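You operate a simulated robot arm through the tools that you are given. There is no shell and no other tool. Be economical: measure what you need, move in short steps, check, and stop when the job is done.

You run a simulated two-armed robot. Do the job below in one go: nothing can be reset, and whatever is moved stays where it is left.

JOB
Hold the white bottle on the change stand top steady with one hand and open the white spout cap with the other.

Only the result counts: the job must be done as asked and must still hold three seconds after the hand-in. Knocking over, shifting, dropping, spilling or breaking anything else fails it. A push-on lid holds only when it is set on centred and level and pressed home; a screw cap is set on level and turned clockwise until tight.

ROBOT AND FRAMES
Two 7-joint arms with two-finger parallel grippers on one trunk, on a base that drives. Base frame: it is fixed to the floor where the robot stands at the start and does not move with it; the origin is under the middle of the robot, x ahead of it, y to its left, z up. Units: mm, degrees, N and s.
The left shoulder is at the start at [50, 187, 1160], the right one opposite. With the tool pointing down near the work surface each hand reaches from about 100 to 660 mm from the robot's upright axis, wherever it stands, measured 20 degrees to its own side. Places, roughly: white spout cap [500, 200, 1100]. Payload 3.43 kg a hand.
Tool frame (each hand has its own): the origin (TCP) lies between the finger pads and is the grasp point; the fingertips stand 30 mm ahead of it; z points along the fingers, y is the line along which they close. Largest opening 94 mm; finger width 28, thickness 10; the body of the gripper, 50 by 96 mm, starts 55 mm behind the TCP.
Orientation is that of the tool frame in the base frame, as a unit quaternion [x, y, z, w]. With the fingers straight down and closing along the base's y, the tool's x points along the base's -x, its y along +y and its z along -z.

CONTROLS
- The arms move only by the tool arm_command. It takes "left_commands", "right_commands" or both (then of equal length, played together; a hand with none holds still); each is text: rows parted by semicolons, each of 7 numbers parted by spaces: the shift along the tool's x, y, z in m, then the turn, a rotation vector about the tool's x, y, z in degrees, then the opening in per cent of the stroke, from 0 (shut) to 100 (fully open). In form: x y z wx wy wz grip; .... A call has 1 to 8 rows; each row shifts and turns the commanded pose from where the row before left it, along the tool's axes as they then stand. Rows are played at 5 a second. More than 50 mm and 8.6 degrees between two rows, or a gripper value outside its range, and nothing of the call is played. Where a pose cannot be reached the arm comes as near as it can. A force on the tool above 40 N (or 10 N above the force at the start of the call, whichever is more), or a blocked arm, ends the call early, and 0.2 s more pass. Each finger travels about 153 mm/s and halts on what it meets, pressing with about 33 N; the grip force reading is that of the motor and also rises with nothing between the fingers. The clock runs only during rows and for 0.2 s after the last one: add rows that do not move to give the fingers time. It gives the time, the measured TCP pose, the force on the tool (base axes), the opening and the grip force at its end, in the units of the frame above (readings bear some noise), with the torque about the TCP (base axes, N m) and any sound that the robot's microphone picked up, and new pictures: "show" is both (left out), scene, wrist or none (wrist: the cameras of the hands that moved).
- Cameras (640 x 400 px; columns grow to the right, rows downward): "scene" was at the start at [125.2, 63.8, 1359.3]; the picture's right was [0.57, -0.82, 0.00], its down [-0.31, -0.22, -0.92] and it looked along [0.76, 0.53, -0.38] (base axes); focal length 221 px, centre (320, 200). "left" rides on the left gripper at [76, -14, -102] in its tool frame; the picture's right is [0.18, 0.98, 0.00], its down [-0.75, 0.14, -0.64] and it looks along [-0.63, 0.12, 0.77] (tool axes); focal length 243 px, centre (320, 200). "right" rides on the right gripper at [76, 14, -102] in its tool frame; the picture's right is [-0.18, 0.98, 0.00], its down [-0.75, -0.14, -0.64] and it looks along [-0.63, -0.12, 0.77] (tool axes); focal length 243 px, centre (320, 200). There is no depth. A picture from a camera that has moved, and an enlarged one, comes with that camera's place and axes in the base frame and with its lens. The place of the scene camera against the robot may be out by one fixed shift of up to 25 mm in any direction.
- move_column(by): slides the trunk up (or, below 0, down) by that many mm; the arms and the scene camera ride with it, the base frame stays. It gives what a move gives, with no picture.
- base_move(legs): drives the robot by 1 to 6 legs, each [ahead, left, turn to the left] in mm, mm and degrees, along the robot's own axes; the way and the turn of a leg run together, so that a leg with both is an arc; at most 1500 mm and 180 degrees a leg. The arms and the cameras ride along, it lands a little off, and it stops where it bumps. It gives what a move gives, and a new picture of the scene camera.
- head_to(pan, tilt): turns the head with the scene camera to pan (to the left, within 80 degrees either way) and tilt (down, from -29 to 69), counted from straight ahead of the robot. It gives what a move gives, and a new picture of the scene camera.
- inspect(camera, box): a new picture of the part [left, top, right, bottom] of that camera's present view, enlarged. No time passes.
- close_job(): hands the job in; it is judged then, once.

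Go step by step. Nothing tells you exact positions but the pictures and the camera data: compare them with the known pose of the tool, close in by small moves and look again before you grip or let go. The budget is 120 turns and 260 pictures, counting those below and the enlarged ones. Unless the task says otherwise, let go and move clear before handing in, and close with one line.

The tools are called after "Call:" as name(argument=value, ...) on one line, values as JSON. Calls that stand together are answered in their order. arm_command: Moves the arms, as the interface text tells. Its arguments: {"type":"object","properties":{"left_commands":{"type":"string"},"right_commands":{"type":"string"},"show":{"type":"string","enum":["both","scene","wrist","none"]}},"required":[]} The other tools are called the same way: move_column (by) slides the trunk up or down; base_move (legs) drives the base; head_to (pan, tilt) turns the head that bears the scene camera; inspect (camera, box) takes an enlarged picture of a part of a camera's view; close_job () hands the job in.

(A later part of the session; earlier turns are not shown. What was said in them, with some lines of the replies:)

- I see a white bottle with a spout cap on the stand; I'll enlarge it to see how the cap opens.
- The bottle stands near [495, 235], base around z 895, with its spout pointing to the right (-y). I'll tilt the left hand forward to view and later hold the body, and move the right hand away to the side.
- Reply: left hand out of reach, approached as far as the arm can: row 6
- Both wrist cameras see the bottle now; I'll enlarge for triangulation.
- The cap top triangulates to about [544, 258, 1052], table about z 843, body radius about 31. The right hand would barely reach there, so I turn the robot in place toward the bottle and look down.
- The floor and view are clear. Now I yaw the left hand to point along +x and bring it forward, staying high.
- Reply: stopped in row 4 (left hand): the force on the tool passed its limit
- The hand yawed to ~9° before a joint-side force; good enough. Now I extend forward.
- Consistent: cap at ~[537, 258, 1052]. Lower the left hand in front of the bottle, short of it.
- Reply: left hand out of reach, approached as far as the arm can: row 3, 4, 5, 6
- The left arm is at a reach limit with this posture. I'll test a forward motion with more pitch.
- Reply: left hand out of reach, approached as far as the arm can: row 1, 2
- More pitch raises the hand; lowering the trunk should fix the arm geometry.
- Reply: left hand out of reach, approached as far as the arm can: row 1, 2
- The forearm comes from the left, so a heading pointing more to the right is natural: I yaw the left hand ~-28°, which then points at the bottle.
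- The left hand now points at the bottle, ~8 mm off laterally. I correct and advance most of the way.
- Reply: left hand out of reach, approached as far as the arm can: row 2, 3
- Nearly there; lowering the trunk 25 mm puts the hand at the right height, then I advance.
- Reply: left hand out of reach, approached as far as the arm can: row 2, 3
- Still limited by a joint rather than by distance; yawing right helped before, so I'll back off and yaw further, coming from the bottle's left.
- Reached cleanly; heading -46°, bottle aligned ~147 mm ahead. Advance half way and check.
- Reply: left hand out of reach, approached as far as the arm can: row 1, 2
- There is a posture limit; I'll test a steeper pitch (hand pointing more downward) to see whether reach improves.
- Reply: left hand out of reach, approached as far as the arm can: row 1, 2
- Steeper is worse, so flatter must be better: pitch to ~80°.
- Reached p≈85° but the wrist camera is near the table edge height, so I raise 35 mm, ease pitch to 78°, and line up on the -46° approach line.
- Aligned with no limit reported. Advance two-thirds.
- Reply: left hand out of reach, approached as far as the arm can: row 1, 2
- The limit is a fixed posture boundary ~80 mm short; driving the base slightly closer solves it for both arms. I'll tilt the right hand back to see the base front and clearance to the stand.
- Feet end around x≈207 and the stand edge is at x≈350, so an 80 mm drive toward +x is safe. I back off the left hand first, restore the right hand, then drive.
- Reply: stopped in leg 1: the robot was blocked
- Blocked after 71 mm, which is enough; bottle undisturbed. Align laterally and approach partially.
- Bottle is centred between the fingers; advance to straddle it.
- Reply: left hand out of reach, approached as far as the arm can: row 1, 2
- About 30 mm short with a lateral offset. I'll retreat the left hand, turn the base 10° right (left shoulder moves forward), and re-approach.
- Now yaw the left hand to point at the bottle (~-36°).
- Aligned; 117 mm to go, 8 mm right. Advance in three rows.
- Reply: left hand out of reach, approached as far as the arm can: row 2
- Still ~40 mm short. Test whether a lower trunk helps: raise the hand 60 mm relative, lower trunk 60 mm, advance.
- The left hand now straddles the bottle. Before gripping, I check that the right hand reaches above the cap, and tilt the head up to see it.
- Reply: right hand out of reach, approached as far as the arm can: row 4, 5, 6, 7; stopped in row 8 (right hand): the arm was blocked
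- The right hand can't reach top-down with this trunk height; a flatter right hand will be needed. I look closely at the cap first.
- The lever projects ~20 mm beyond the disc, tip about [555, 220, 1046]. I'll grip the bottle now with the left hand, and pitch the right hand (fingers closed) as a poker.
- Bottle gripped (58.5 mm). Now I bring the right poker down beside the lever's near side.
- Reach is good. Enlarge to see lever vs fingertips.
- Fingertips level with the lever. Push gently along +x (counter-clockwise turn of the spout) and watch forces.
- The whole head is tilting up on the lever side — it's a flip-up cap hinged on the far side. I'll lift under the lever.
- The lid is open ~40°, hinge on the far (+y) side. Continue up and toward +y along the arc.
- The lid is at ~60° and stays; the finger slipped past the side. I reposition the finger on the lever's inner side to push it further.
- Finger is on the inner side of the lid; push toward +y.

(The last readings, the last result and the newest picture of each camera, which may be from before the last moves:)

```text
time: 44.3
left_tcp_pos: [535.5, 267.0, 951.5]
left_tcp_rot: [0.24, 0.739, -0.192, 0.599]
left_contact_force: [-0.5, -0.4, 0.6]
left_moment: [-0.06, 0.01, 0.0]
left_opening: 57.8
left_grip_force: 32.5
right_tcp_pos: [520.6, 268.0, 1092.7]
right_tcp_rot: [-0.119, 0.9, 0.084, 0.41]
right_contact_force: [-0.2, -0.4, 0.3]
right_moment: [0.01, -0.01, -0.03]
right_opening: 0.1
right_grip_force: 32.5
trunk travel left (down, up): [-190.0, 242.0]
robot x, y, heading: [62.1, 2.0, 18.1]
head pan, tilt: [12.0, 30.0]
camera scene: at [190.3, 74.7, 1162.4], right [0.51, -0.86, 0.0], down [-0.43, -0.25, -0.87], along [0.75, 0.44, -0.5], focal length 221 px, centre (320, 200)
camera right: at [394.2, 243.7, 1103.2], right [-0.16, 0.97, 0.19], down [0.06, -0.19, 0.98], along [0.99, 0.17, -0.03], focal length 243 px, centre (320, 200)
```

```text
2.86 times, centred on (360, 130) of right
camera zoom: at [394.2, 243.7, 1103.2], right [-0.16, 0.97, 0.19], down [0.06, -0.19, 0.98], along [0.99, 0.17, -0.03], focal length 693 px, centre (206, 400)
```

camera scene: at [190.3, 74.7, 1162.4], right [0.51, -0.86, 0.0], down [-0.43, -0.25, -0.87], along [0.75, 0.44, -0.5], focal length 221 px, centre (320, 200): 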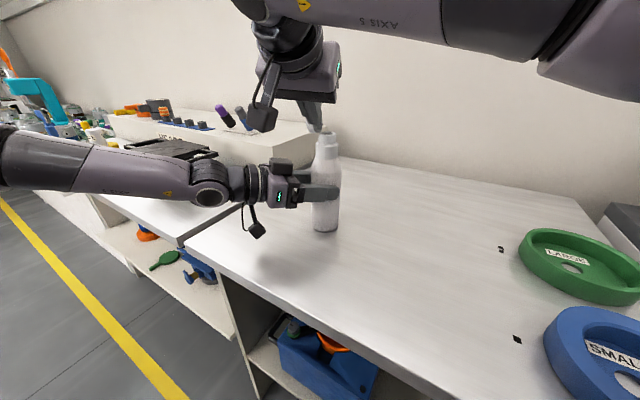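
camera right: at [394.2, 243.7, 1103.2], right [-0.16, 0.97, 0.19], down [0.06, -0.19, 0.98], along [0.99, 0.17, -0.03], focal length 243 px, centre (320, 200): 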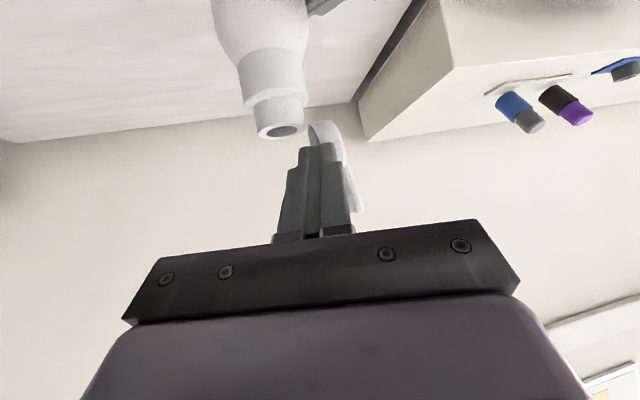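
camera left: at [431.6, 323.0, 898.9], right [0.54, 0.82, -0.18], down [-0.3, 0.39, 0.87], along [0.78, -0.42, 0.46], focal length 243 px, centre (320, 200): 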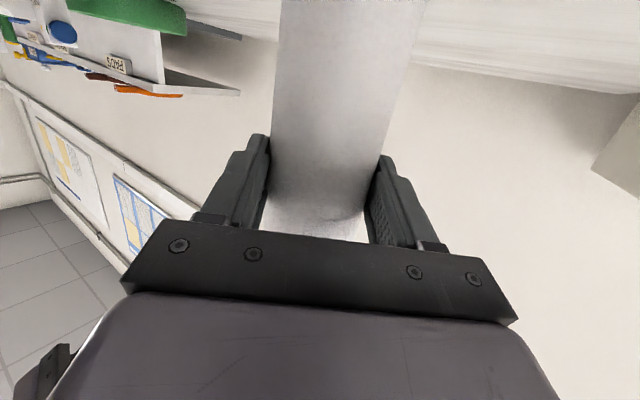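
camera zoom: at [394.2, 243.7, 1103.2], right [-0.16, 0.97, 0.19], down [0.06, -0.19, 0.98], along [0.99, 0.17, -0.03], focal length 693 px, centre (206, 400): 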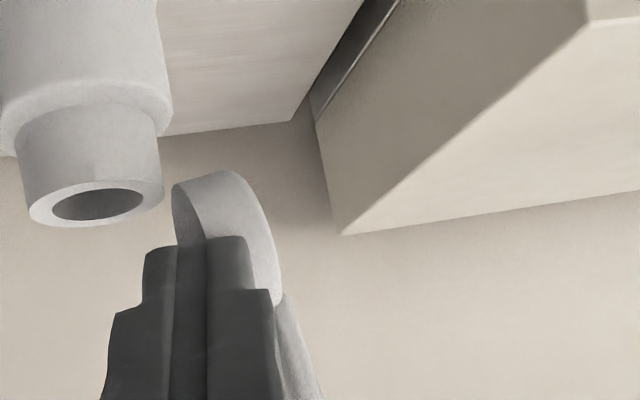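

The lid is near vertical. Push further toward its stop.

Call:
arm_command(right_commands="0 0.01 0 0 0 0 0; 0 0.01 0 0 0 0 0; 0 0.01 0 0 0 0 0; 0 0.01 0 0 0 0 0; 0 0 0 0 0 0 0")

Call:
inspect(camera="right", box=[200, 60, 460, 240])

```text
time: 45.3
left_tcp_pos: [534.9, 268.2, 951.6]
left_tcp_rot: [0.24, 0.739, -0.192, 0.599]
left_contact_force: [0.3, 0.0, 0.4]
left_moment: [-0.08, -0.05, -0.01]
left_opening: 57.4
left_grip_force: 33.3
right_tcp_pos: [568.8, 246.9, 1128.8]
right_tcp_rot: [-0.051, 0.907, 0.1, 0.407]
right_contact_force: [-0.1, -0.3, 0.4]
right_moment: [0.02, -0.03, 0.03]
right_opening: 0.0
right_grip_force: 33.2
right hand out of reach, approached as far as the arm can: row 4
trunk travel left (down, up): [-190.0, 242.0]
robot x, y, heading: [68.1, -0.9, 18.4]
head pan, tilt: [12.0, 30.0]
stopped in row 4 (right hand): the arm was blocked; the commanded pose is now the measured one
camera scene: at [190.4, 74.6, 1162.4], right [0.51, -0.86, 0.0], down [-0.43, -0.25, -0.87], along [0.75, 0.44, -0.5], focal length 221 px, centre (320, 200)
camera right: at [440.9, 236.1, 1139.9], right [-0.05, 0.96, 0.28], down [0.06, -0.27, 0.96], along [1.0, 0.06, -0.04], focal length 243 px, centre (320, 200)
```

scene: 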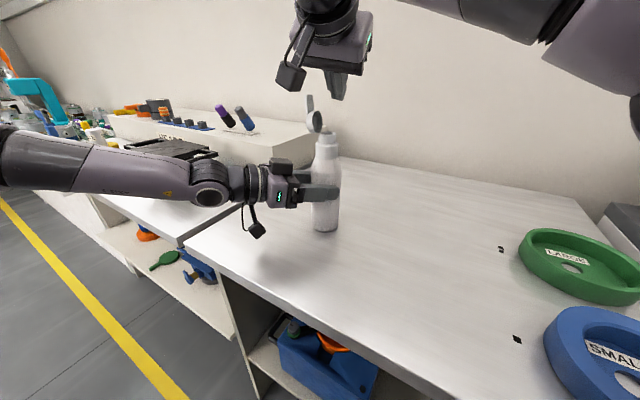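
right: 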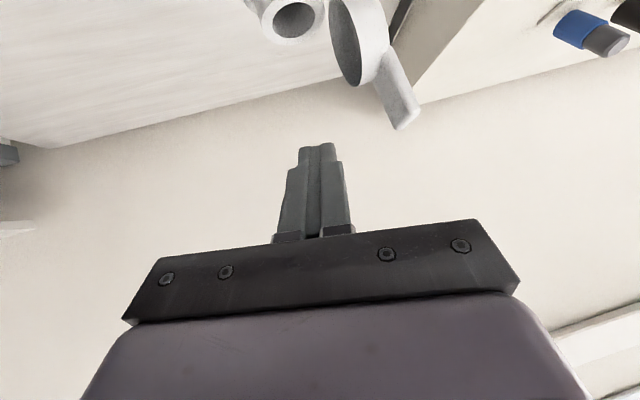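

```text
2.22 times, centred on (330, 150) of right
camera zoom: at [440.9, 236.1, 1139.9], right [-0.05, 0.96, 0.28], down [0.06, -0.27, 0.96], along [1.0, 0.06, -0.04], focal length 539 px, centre (298, 311)
```

zoom: 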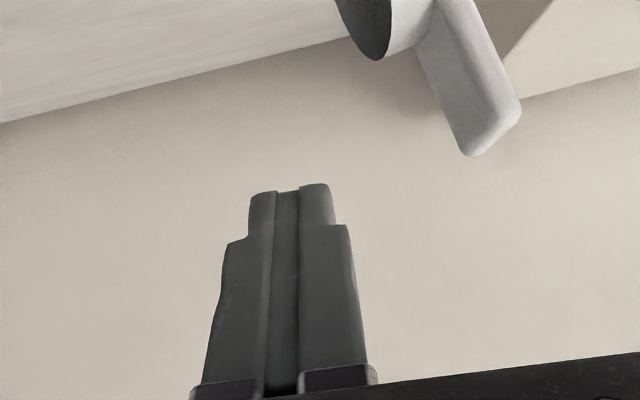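

Call:
inspect(camera="scene", box=[270, 80, 370, 180])

```text
4.00 times, centred on (320, 130) of scene
camera zoom: at [190.4, 74.6, 1162.4], right [0.51, -0.86, 0.0], down [-0.43, -0.25, -0.87], along [0.75, 0.44, -0.5], focal length 884 px, centre (320, 480)
```

zoom: 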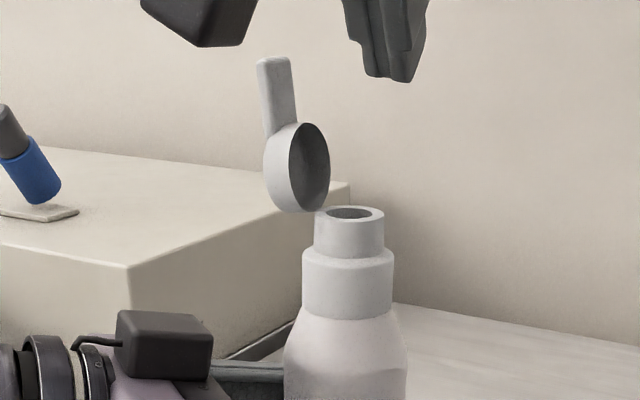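

The lid stands open ~100°. I'll try one more push with the hand yawed left to make sure it is fully open: reposition first.

Call:
arm_command(right_commands="0.026 -0.003 -0.0183 0 0 0 0; 0.026 -0.003 -0.0183 0 0 0 0; 0 0 0 -5.9 0 -5.4 0; 0 0 0 -5.9 0 -5.4 0; 0 0 0 -5.9 0 -5.4 0; 0 0 0 -5.9 0 -5.4 0; 0 0 0 0 0 0 0")

Call:
inspect(camera="scene", box=[270, 80, 370, 180])

```text
time: 46.9
left_tcp_pos: [535.2, 267.2, 951.5]
left_tcp_rot: [0.24, 0.74, -0.192, 0.599]
left_contact_force: [-0.8, -0.3, 0.2]
left_moment: [-0.08, -0.02, -0.02]
left_opening: 57.5
left_grip_force: 32.8
right_tcp_pos: [506.7, 233.9, 1111.9]
right_tcp_rot: [-0.304, 0.84, 0.206, 0.4]
right_contact_force: [0.4, -0.4, -0.3]
right_moment: [0.0, 0.03, 0.0]
right_opening: 0.0
right_grip_force: 32.9
trunk travel left (down, up): [-190.0, 242.0]
robot x, y, heading: [64.8, 0.1, 18.4]
head pan, tilt: [12.0, 30.0]
camera scene: at [190.4, 74.6, 1162.4], right [0.51, -0.86, 0.0], down [-0.43, -0.25, -0.87], along [0.75, 0.44, -0.5], focal length 221 px, centre (320, 200)
camera right: at [403.1, 156.9, 1114.6], right [-0.57, 0.78, 0.25], down [0.12, -0.22, 0.97], along [0.81, 0.58, 0.03], focal length 243 px, centre (320, 200)
```

scene: 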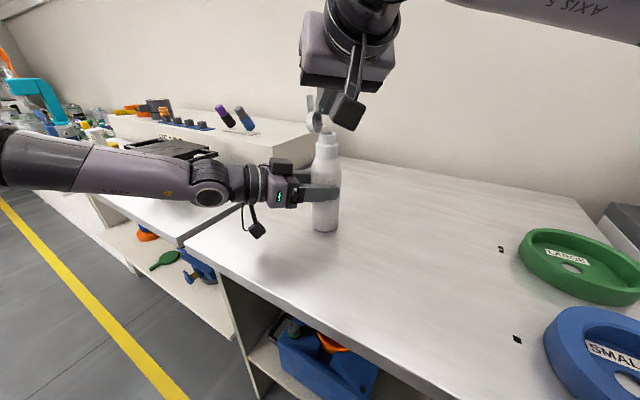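
right: 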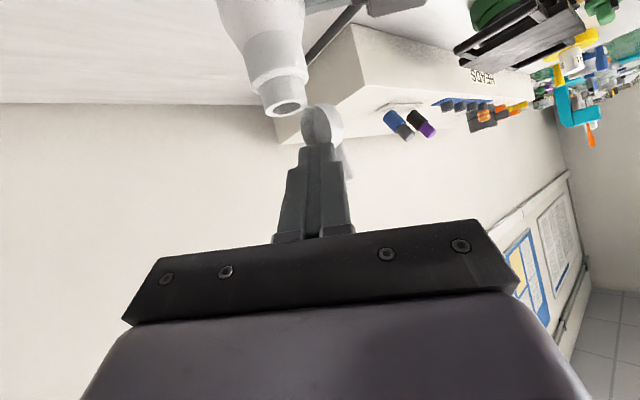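

```text
4.00 times, centred on (320, 130) of scene
camera zoom: at [190.4, 74.6, 1162.4], right [0.51, -0.86, 0.0], down [-0.43, -0.25, -0.87], along [0.75, 0.44, -0.5], focal length 884 px, centre (320, 480)
```

zoom: 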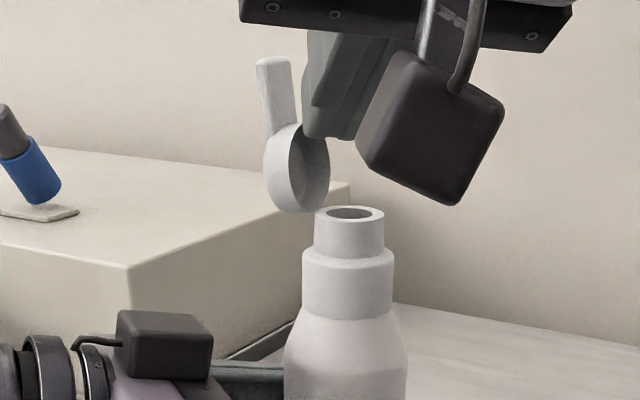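

Finger is in position against the inner face; push gently 30 mm.

Call:
arm_command(right_commands="-0.0016 0.0077 0.0017 0 0 0 0; -0.0016 0.0077 0.0017 0 0 0 0; -0.0016 0.0077 0.0017 0 0 0 0; -0.0016 0.0077 0.0017 0 0 0 0; 0 0 0 0 0 0 0")

Call:
inspect(camera="scene", box=[270, 80, 370, 180])

```text
time: 48.1
left_tcp_pos: [536.1, 268.1, 951.2]
left_tcp_rot: [0.24, 0.739, -0.193, 0.599]
left_contact_force: [-0.4, -0.2, -0.1]
left_moment: [-0.1, -0.04, -0.03]
left_opening: 57.7
left_grip_force: 33.2
right_tcp_pos: [493.6, 264.0, 1116.7]
right_tcp_rot: [-0.303, 0.841, 0.205, 0.399]
right_contact_force: [-0.3, 0.5, 0.3]
right_moment: [0.06, 0.03, -0.02]
right_opening: 0.0
right_grip_force: 32.6
trunk travel left (down, up): [-190.0, 242.0]
robot x, y, heading: [68.3, -0.1, 18.3]
head pan, tilt: [12.0, 30.0]
camera scene: at [190.4, 74.7, 1162.4], right [0.51, -0.86, 0.0], down [-0.43, -0.25, -0.87], along [0.75, 0.44, -0.5], focal length 221 px, centre (320, 200)
camera right: at [389.3, 185.9, 1118.9], right [-0.57, 0.78, 0.25], down [0.12, -0.22, 0.97], along [0.81, 0.58, 0.03], focal length 243 px, centre (320, 200)
```

scene: 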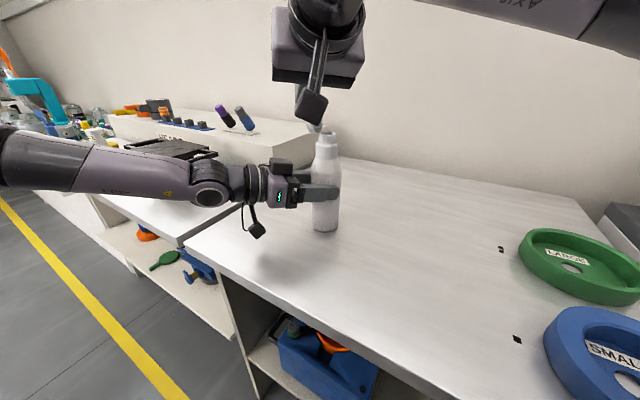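
right: 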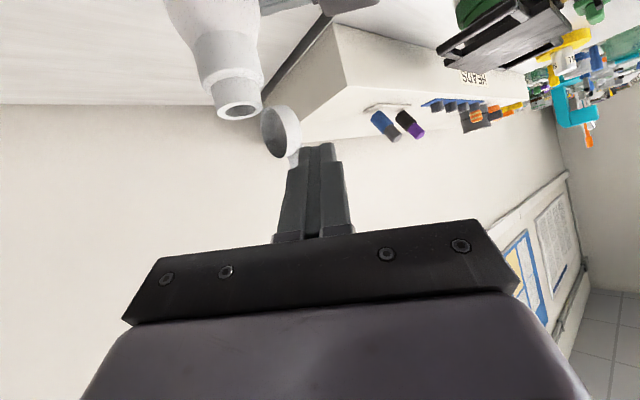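

```text
4.00 times, centred on (320, 130) of scene
camera zoom: at [190.4, 74.7, 1162.4], right [0.51, -0.86, 0.0], down [-0.43, -0.25, -0.87], along [0.75, 0.44, -0.5], focal length 884 px, centre (320, 480)
```

zoom: 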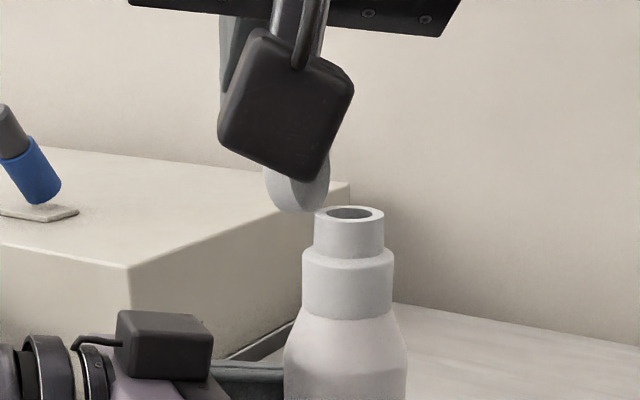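

The finger passed in front of the lid without touching. Go back, farther in x, and push again.

Call:
arm_command(right_commands="0.0032 -0.018 -0.0034 0 0 0 0; 0.0032 -0.02 -0.0034 0 0 0 0; -0.0134 -0.014 0.0149 0 0 0 0; 0 0 0 0 0 0 0")

Call:
inspect(camera="scene", box=[270, 80, 370, 180])

```text
time: 49.1
left_tcp_pos: [534.6, 268.1, 950.6]
left_tcp_rot: [0.24, 0.739, -0.193, 0.599]
left_contact_force: [0.5, -1.0, 0.7]
left_moment: [-0.08, -0.04, 0.0]
left_opening: 57.2
left_grip_force: 32.4
right_tcp_pos: [537.0, 231.7, 1111.7]
right_tcp_rot: [-0.302, 0.841, 0.204, 0.399]
right_contact_force: [0.5, -0.7, -0.5]
right_moment: [0.01, 0.01, -0.02]
right_opening: 0.1
right_grip_force: 32.9
trunk travel left (down, up): [-190.0, 242.0]
robot x, y, heading: [64.4, -1.5, 18.3]
head pan, tilt: [12.0, 30.0]
camera scene: at [190.4, 74.7, 1162.4], right [0.51, -0.86, 0.0], down [-0.43, -0.25, -0.87], along [0.75, 0.44, -0.5], focal length 221 px, centre (320, 200)
camera right: at [432.9, 155.2, 1113.7], right [-0.57, 0.78, 0.25], down [0.12, -0.22, 0.97], along [0.81, 0.58, 0.03], focal length 243 px, centre (320, 200)
```

scene: 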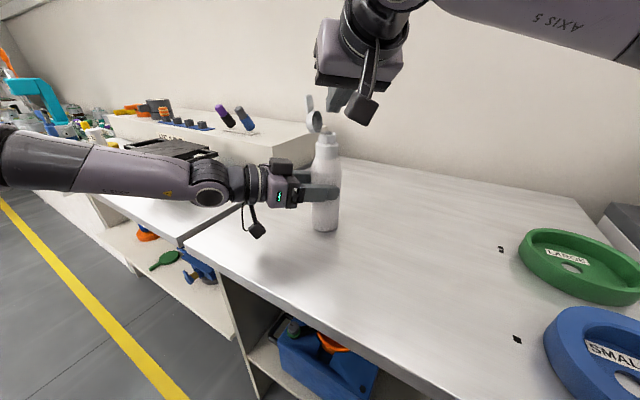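
right: 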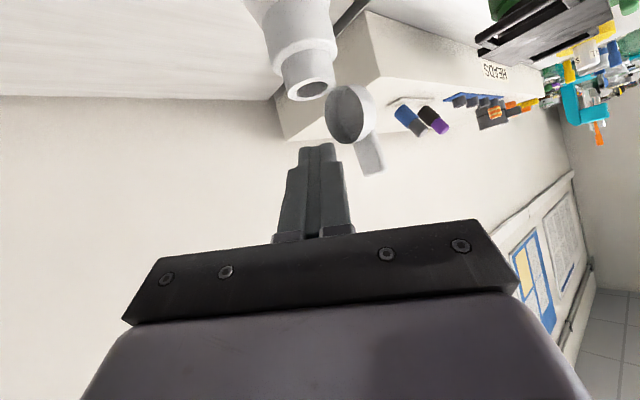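

```text
4.00 times, centred on (320, 130) of scene
camera zoom: at [190.4, 74.7, 1162.4], right [0.51, -0.86, 0.0], down [-0.43, -0.25, -0.87], along [0.75, 0.44, -0.5], focal length 884 px, centre (320, 480)
```

zoom: 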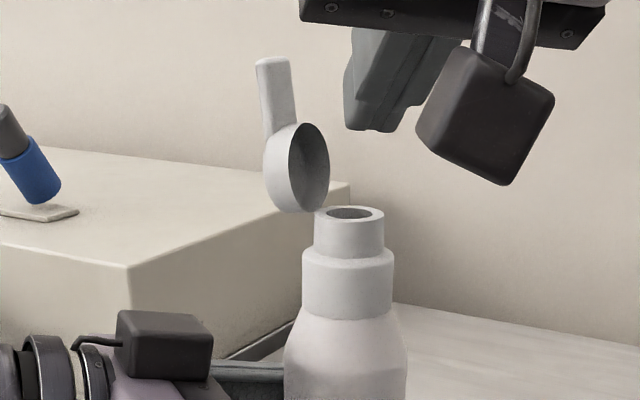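

Now the finger is on the inner side; push 54 mm along the lid's opening direction.

Call:
arm_command(right_commands="-0.0013 0.0088 0.0015 0 0 0 0; -0.0013 0.0088 0.0015 0 0 0 0; -0.0013 0.0088 0.0015 0 0 0 0; -0.0013 0.0088 0.0015 0 0 0 0; -0.0013 0.0088 0.0015 0 0 0 0; -0.0013 0.0088 0.0015 0 0 0 0; 0 0 0 0 0 0 0")

Call:
inspect(camera="scene", box=[270, 80, 370, 180])

```text
time: 50.7
left_tcp_pos: [535.1, 267.9, 951.2]
left_tcp_rot: [0.24, 0.74, -0.192, 0.599]
left_contact_force: [-0.8, -1.0, 0.5]
left_moment: [-0.12, 0.0, -0.05]
left_opening: 57.3
left_grip_force: 33.3
right_tcp_pos: [510.0, 278.3, 1115.8]
right_tcp_rot: [-0.303, 0.841, 0.204, 0.399]
right_contact_force: [-0.2, 0.3, -0.2]
right_moment: [-0.01, 0.0, 0.04]
right_opening: 0.1
right_grip_force: 33.3
trunk travel left (down, up): [-190.0, 242.0]
robot x, y, heading: [68.7, -0.7, 18.4]
head pan, tilt: [12.0, 30.0]
camera scene: at [190.4, 74.7, 1162.4], right [0.51, -0.86, 0.0], down [-0.43, -0.25, -0.87], along [0.75, 0.44, -0.5], focal length 221 px, centre (320, 200)
camera right: at [405.8, 201.4, 1119.4], right [-0.57, 0.78, 0.25], down [0.12, -0.22, 0.97], along [0.81, 0.58, 0.03], focal length 243 px, centre (320, 200)
```

scene: 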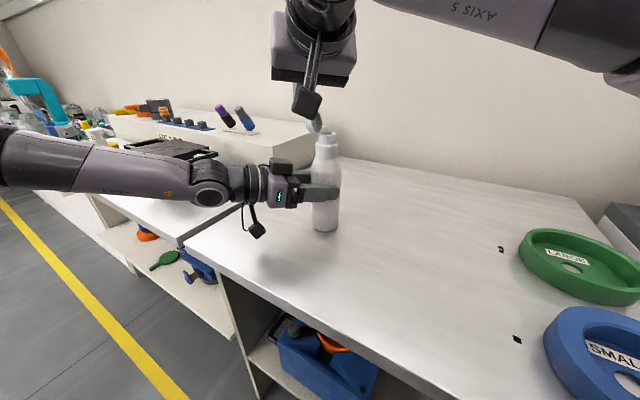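
right: 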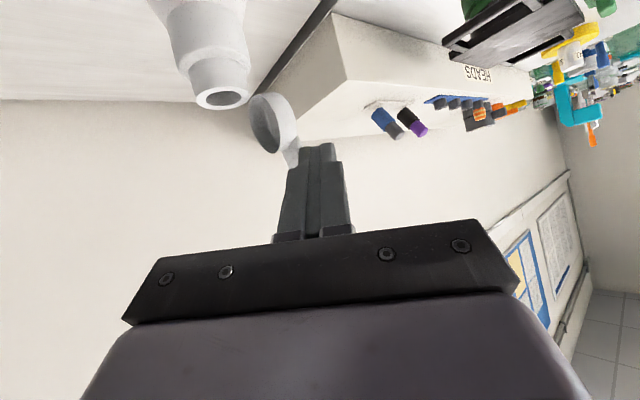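

```text
4.00 times, centred on (320, 130) of scene
camera zoom: at [190.4, 74.7, 1162.4], right [0.51, -0.86, 0.0], down [-0.43, -0.25, -0.87], along [0.75, 0.44, -0.5], focal length 884 px, centre (320, 480)
```

zoom: 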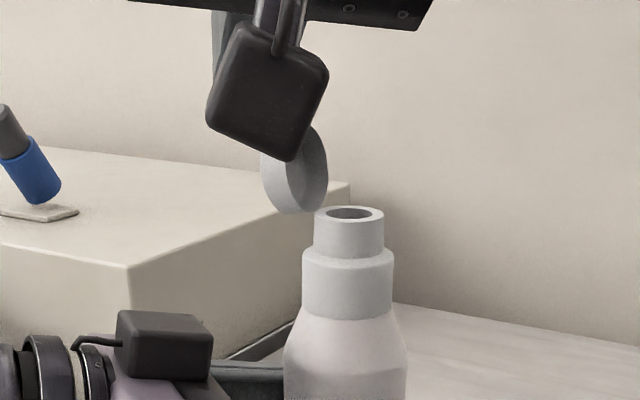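

Lid appears to tilt slightly more; a bit further.

Call:
arm_command(right_commands="0 0.01 0 0 0 0 0; 0 0.01 0 0 0 0 0; 0 0 0 0 0 0 0")

Call:
inspect(camera="right", box=[150, 40, 410, 220])

```text
time: 51.5
left_tcp_pos: [534.2, 266.2, 952.0]
left_tcp_rot: [0.24, 0.74, -0.192, 0.599]
left_contact_force: [0.2, -0.1, 1.1]
left_moment: [-0.08, -0.03, -0.02]
left_opening: 57.6
left_grip_force: 33.3
right_tcp_pos: [496.0, 292.9, 1119.1]
right_tcp_rot: [-0.302, 0.841, 0.204, 0.399]
right_contact_force: [-0.4, 0.0, 0.0]
right_moment: [-0.02, -0.01, 0.0]
right_opening: 0.0
right_grip_force: 33.2
trunk travel left (down, up): [-190.0, 242.0]
robot x, y, heading: [66.9, 0.7, 18.4]
head pan, tilt: [12.0, 30.0]
camera scene: at [190.4, 74.7, 1162.4], right [0.51, -0.86, 0.0], down [-0.43, -0.25, -0.87], along [0.75, 0.44, -0.5], focal length 221 px, centre (320, 200)
camera right: at [392.5, 215.9, 1121.8], right [-0.57, 0.78, 0.25], down [0.12, -0.22, 0.97], along [0.81, 0.58, 0.03], focal length 243 px, centre (320, 200)
```

scene: 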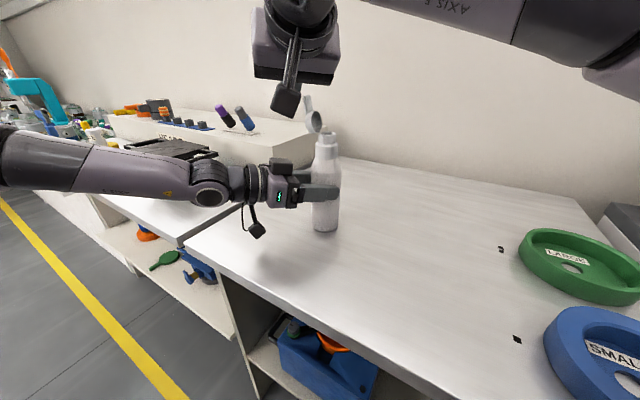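
right: 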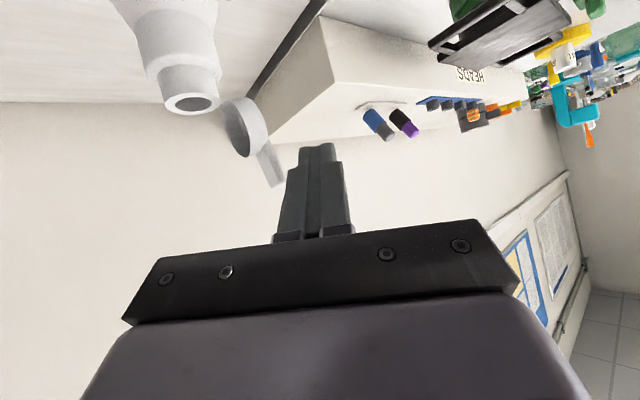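

```text
2.22 times, centred on (280, 130) of right
camera zoom: at [392.5, 215.9, 1121.8], right [-0.57, 0.78, 0.25], down [0.12, -0.22, 0.97], along [0.81, 0.58, 0.03], focal length 539 px, centre (409, 356)
```

zoom: 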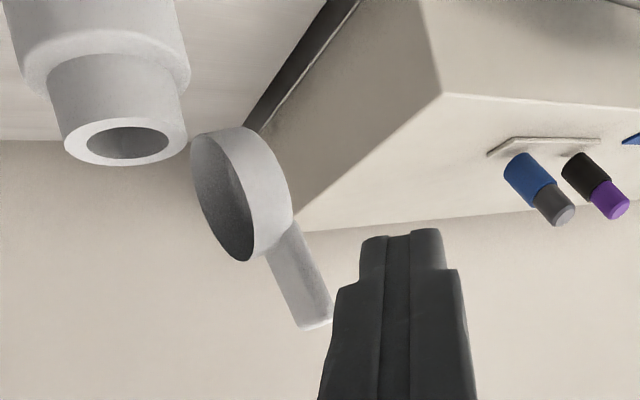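

The lid is now ~110° open and stays. Retreat the right hand up and back, then away to the right.

Call:
arm_command(right_commands="-0.022 0.004 -0.03 0 0 0 0; -0.022 0 -0.03 0 0 0 0; -0.015 0 -0.035 0 0 0 0; 0.02 0 -0.03 0 0 0 0; 0.02 -0.02 -0.03 0 0 0 0; 0 -0.04 0 0 0 0 0; 0 -0.04 0 0 0 0 0; 0 -0.04 0 0 0 0 0", show="scene")

Call:
inspect(camera="scene", box=[250, 70, 380, 240])

```text
time: 53.3
left_tcp_pos: [534.8, 266.2, 950.9]
left_tcp_rot: [0.24, 0.74, -0.192, 0.599]
left_contact_force: [0.0, -0.5, 0.8]
left_moment: [-0.12, -0.06, 0.02]
left_opening: 57.8
left_grip_force: 33.2
right_tcp_pos: [511.7, 108.4, 1214.8]
right_tcp_rot: [-0.303, 0.84, 0.204, 0.4]
right_contact_force: [-1.0, -0.1, 1.3]
right_moment: [-0.01, -0.03, 0.0]
right_opening: 0.2
right_grip_force: 33.2
trunk travel left (down, up): [-190.0, 242.0]
robot x, y, heading: [69.0, -1.9, 18.3]
head pan, tilt: [12.0, 30.0]
camera scene: at [190.6, 74.5, 1162.4], right [0.51, -0.86, 0.0], down [-0.43, -0.25, -0.87], along [0.75, 0.44, -0.5], focal length 221 px, centre (320, 200)
```

scene: 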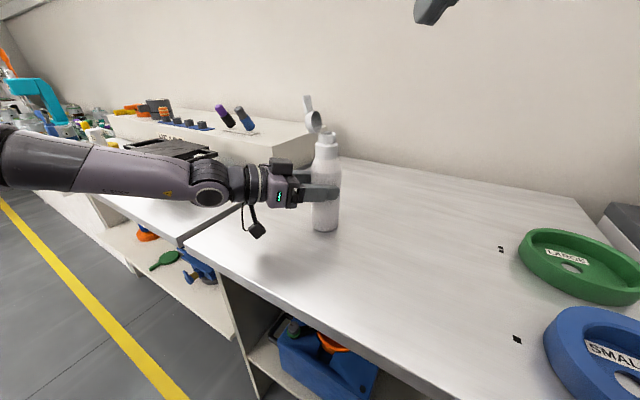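

```text
2.35 times, centred on (315, 155) of scene
camera zoom: at [190.6, 74.5, 1162.4], right [0.51, -0.86, 0.0], down [-0.43, -0.25, -0.87], along [0.75, 0.44, -0.5], focal length 520 px, centre (332, 306)
```

zoom: 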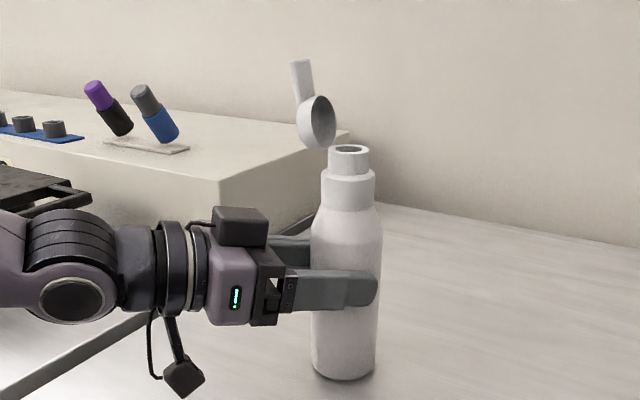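

The cap stands open and the bottle is upright. Release gently and withdraw the left hand straight back.

Call:
arm_command(left_commands="0 0 0 0 0 0 68; 0 0 0 0 0 0 80; 0 0 0 0 0 0 100; 0 0 0 0 0 0 100; 0.0052 0 -0.0245 0 0 0 100; 0.0078 0 -0.0367 0 0 0 100; 0.0078 0 -0.0367 0 0 0 100; 0.0078 0 -0.0367 0 0 0 100", show="scene")

Call:
inspect(camera="scene", box=[250, 70, 380, 240])

```text
time: 55.1
left_tcp_pos: [424.5, 345.3, 951.3]
left_tcp_rot: [0.24, 0.739, -0.193, 0.599]
left_contact_force: [-0.7, 0.0, -0.5]
left_moment: [0.02, 0.0, 0.01]
left_opening: 93.7
left_grip_force: 0.1
right_tcp_pos: [511.7, 108.5, 1213.2]
right_tcp_rot: [-0.302, 0.841, 0.204, 0.4]
right_contact_force: [-0.1, 0.1, 0.3]
right_moment: [-0.03, 0.03, -0.03]
right_opening: 0.0
right_grip_force: 33.1
trunk travel left (down, up): [-190.0, 242.0]
robot x, y, heading: [64.9, 4.0, 18.5]
head pan, tilt: [12.0, 30.0]
camera scene: at [190.3, 74.7, 1162.4], right [0.51, -0.86, 0.0], down [-0.43, -0.25, -0.87], along [0.75, 0.44, -0.5], focal length 221 px, centre (320, 200)
```

scene: 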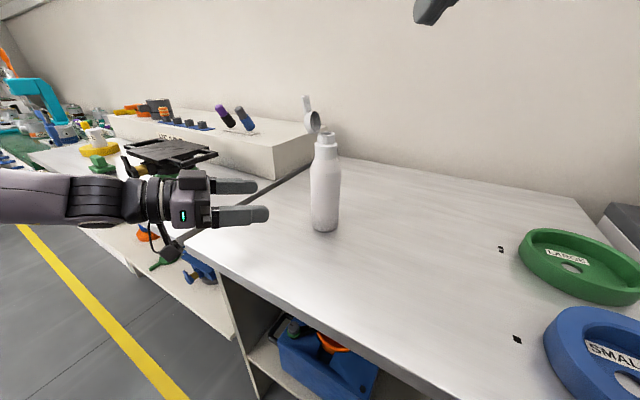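

```text
2.35 times, centred on (315, 155) of scene
camera zoom: at [190.3, 74.7, 1162.4], right [0.51, -0.86, 0.0], down [-0.43, -0.25, -0.87], along [0.75, 0.44, -0.5], focal length 520 px, centre (332, 306)
```

zoom: 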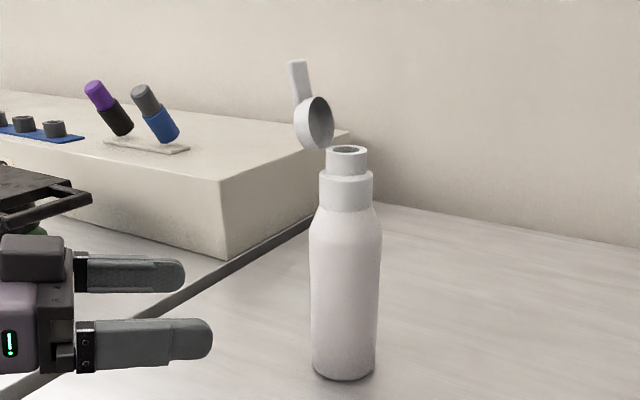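

The bottle stands upright and free with the spout cap open, and both hands are clear; I hand in.

Call:
close_job()

```text
The job is handed in.
```

The white spout cap is flipped open to about 110°. The left hand held the bottle while the right opened the cap, and the bottle is upright with both hands clear. The robot base bumped something once while driving toward the stand and stopped there; nothing in view moved.
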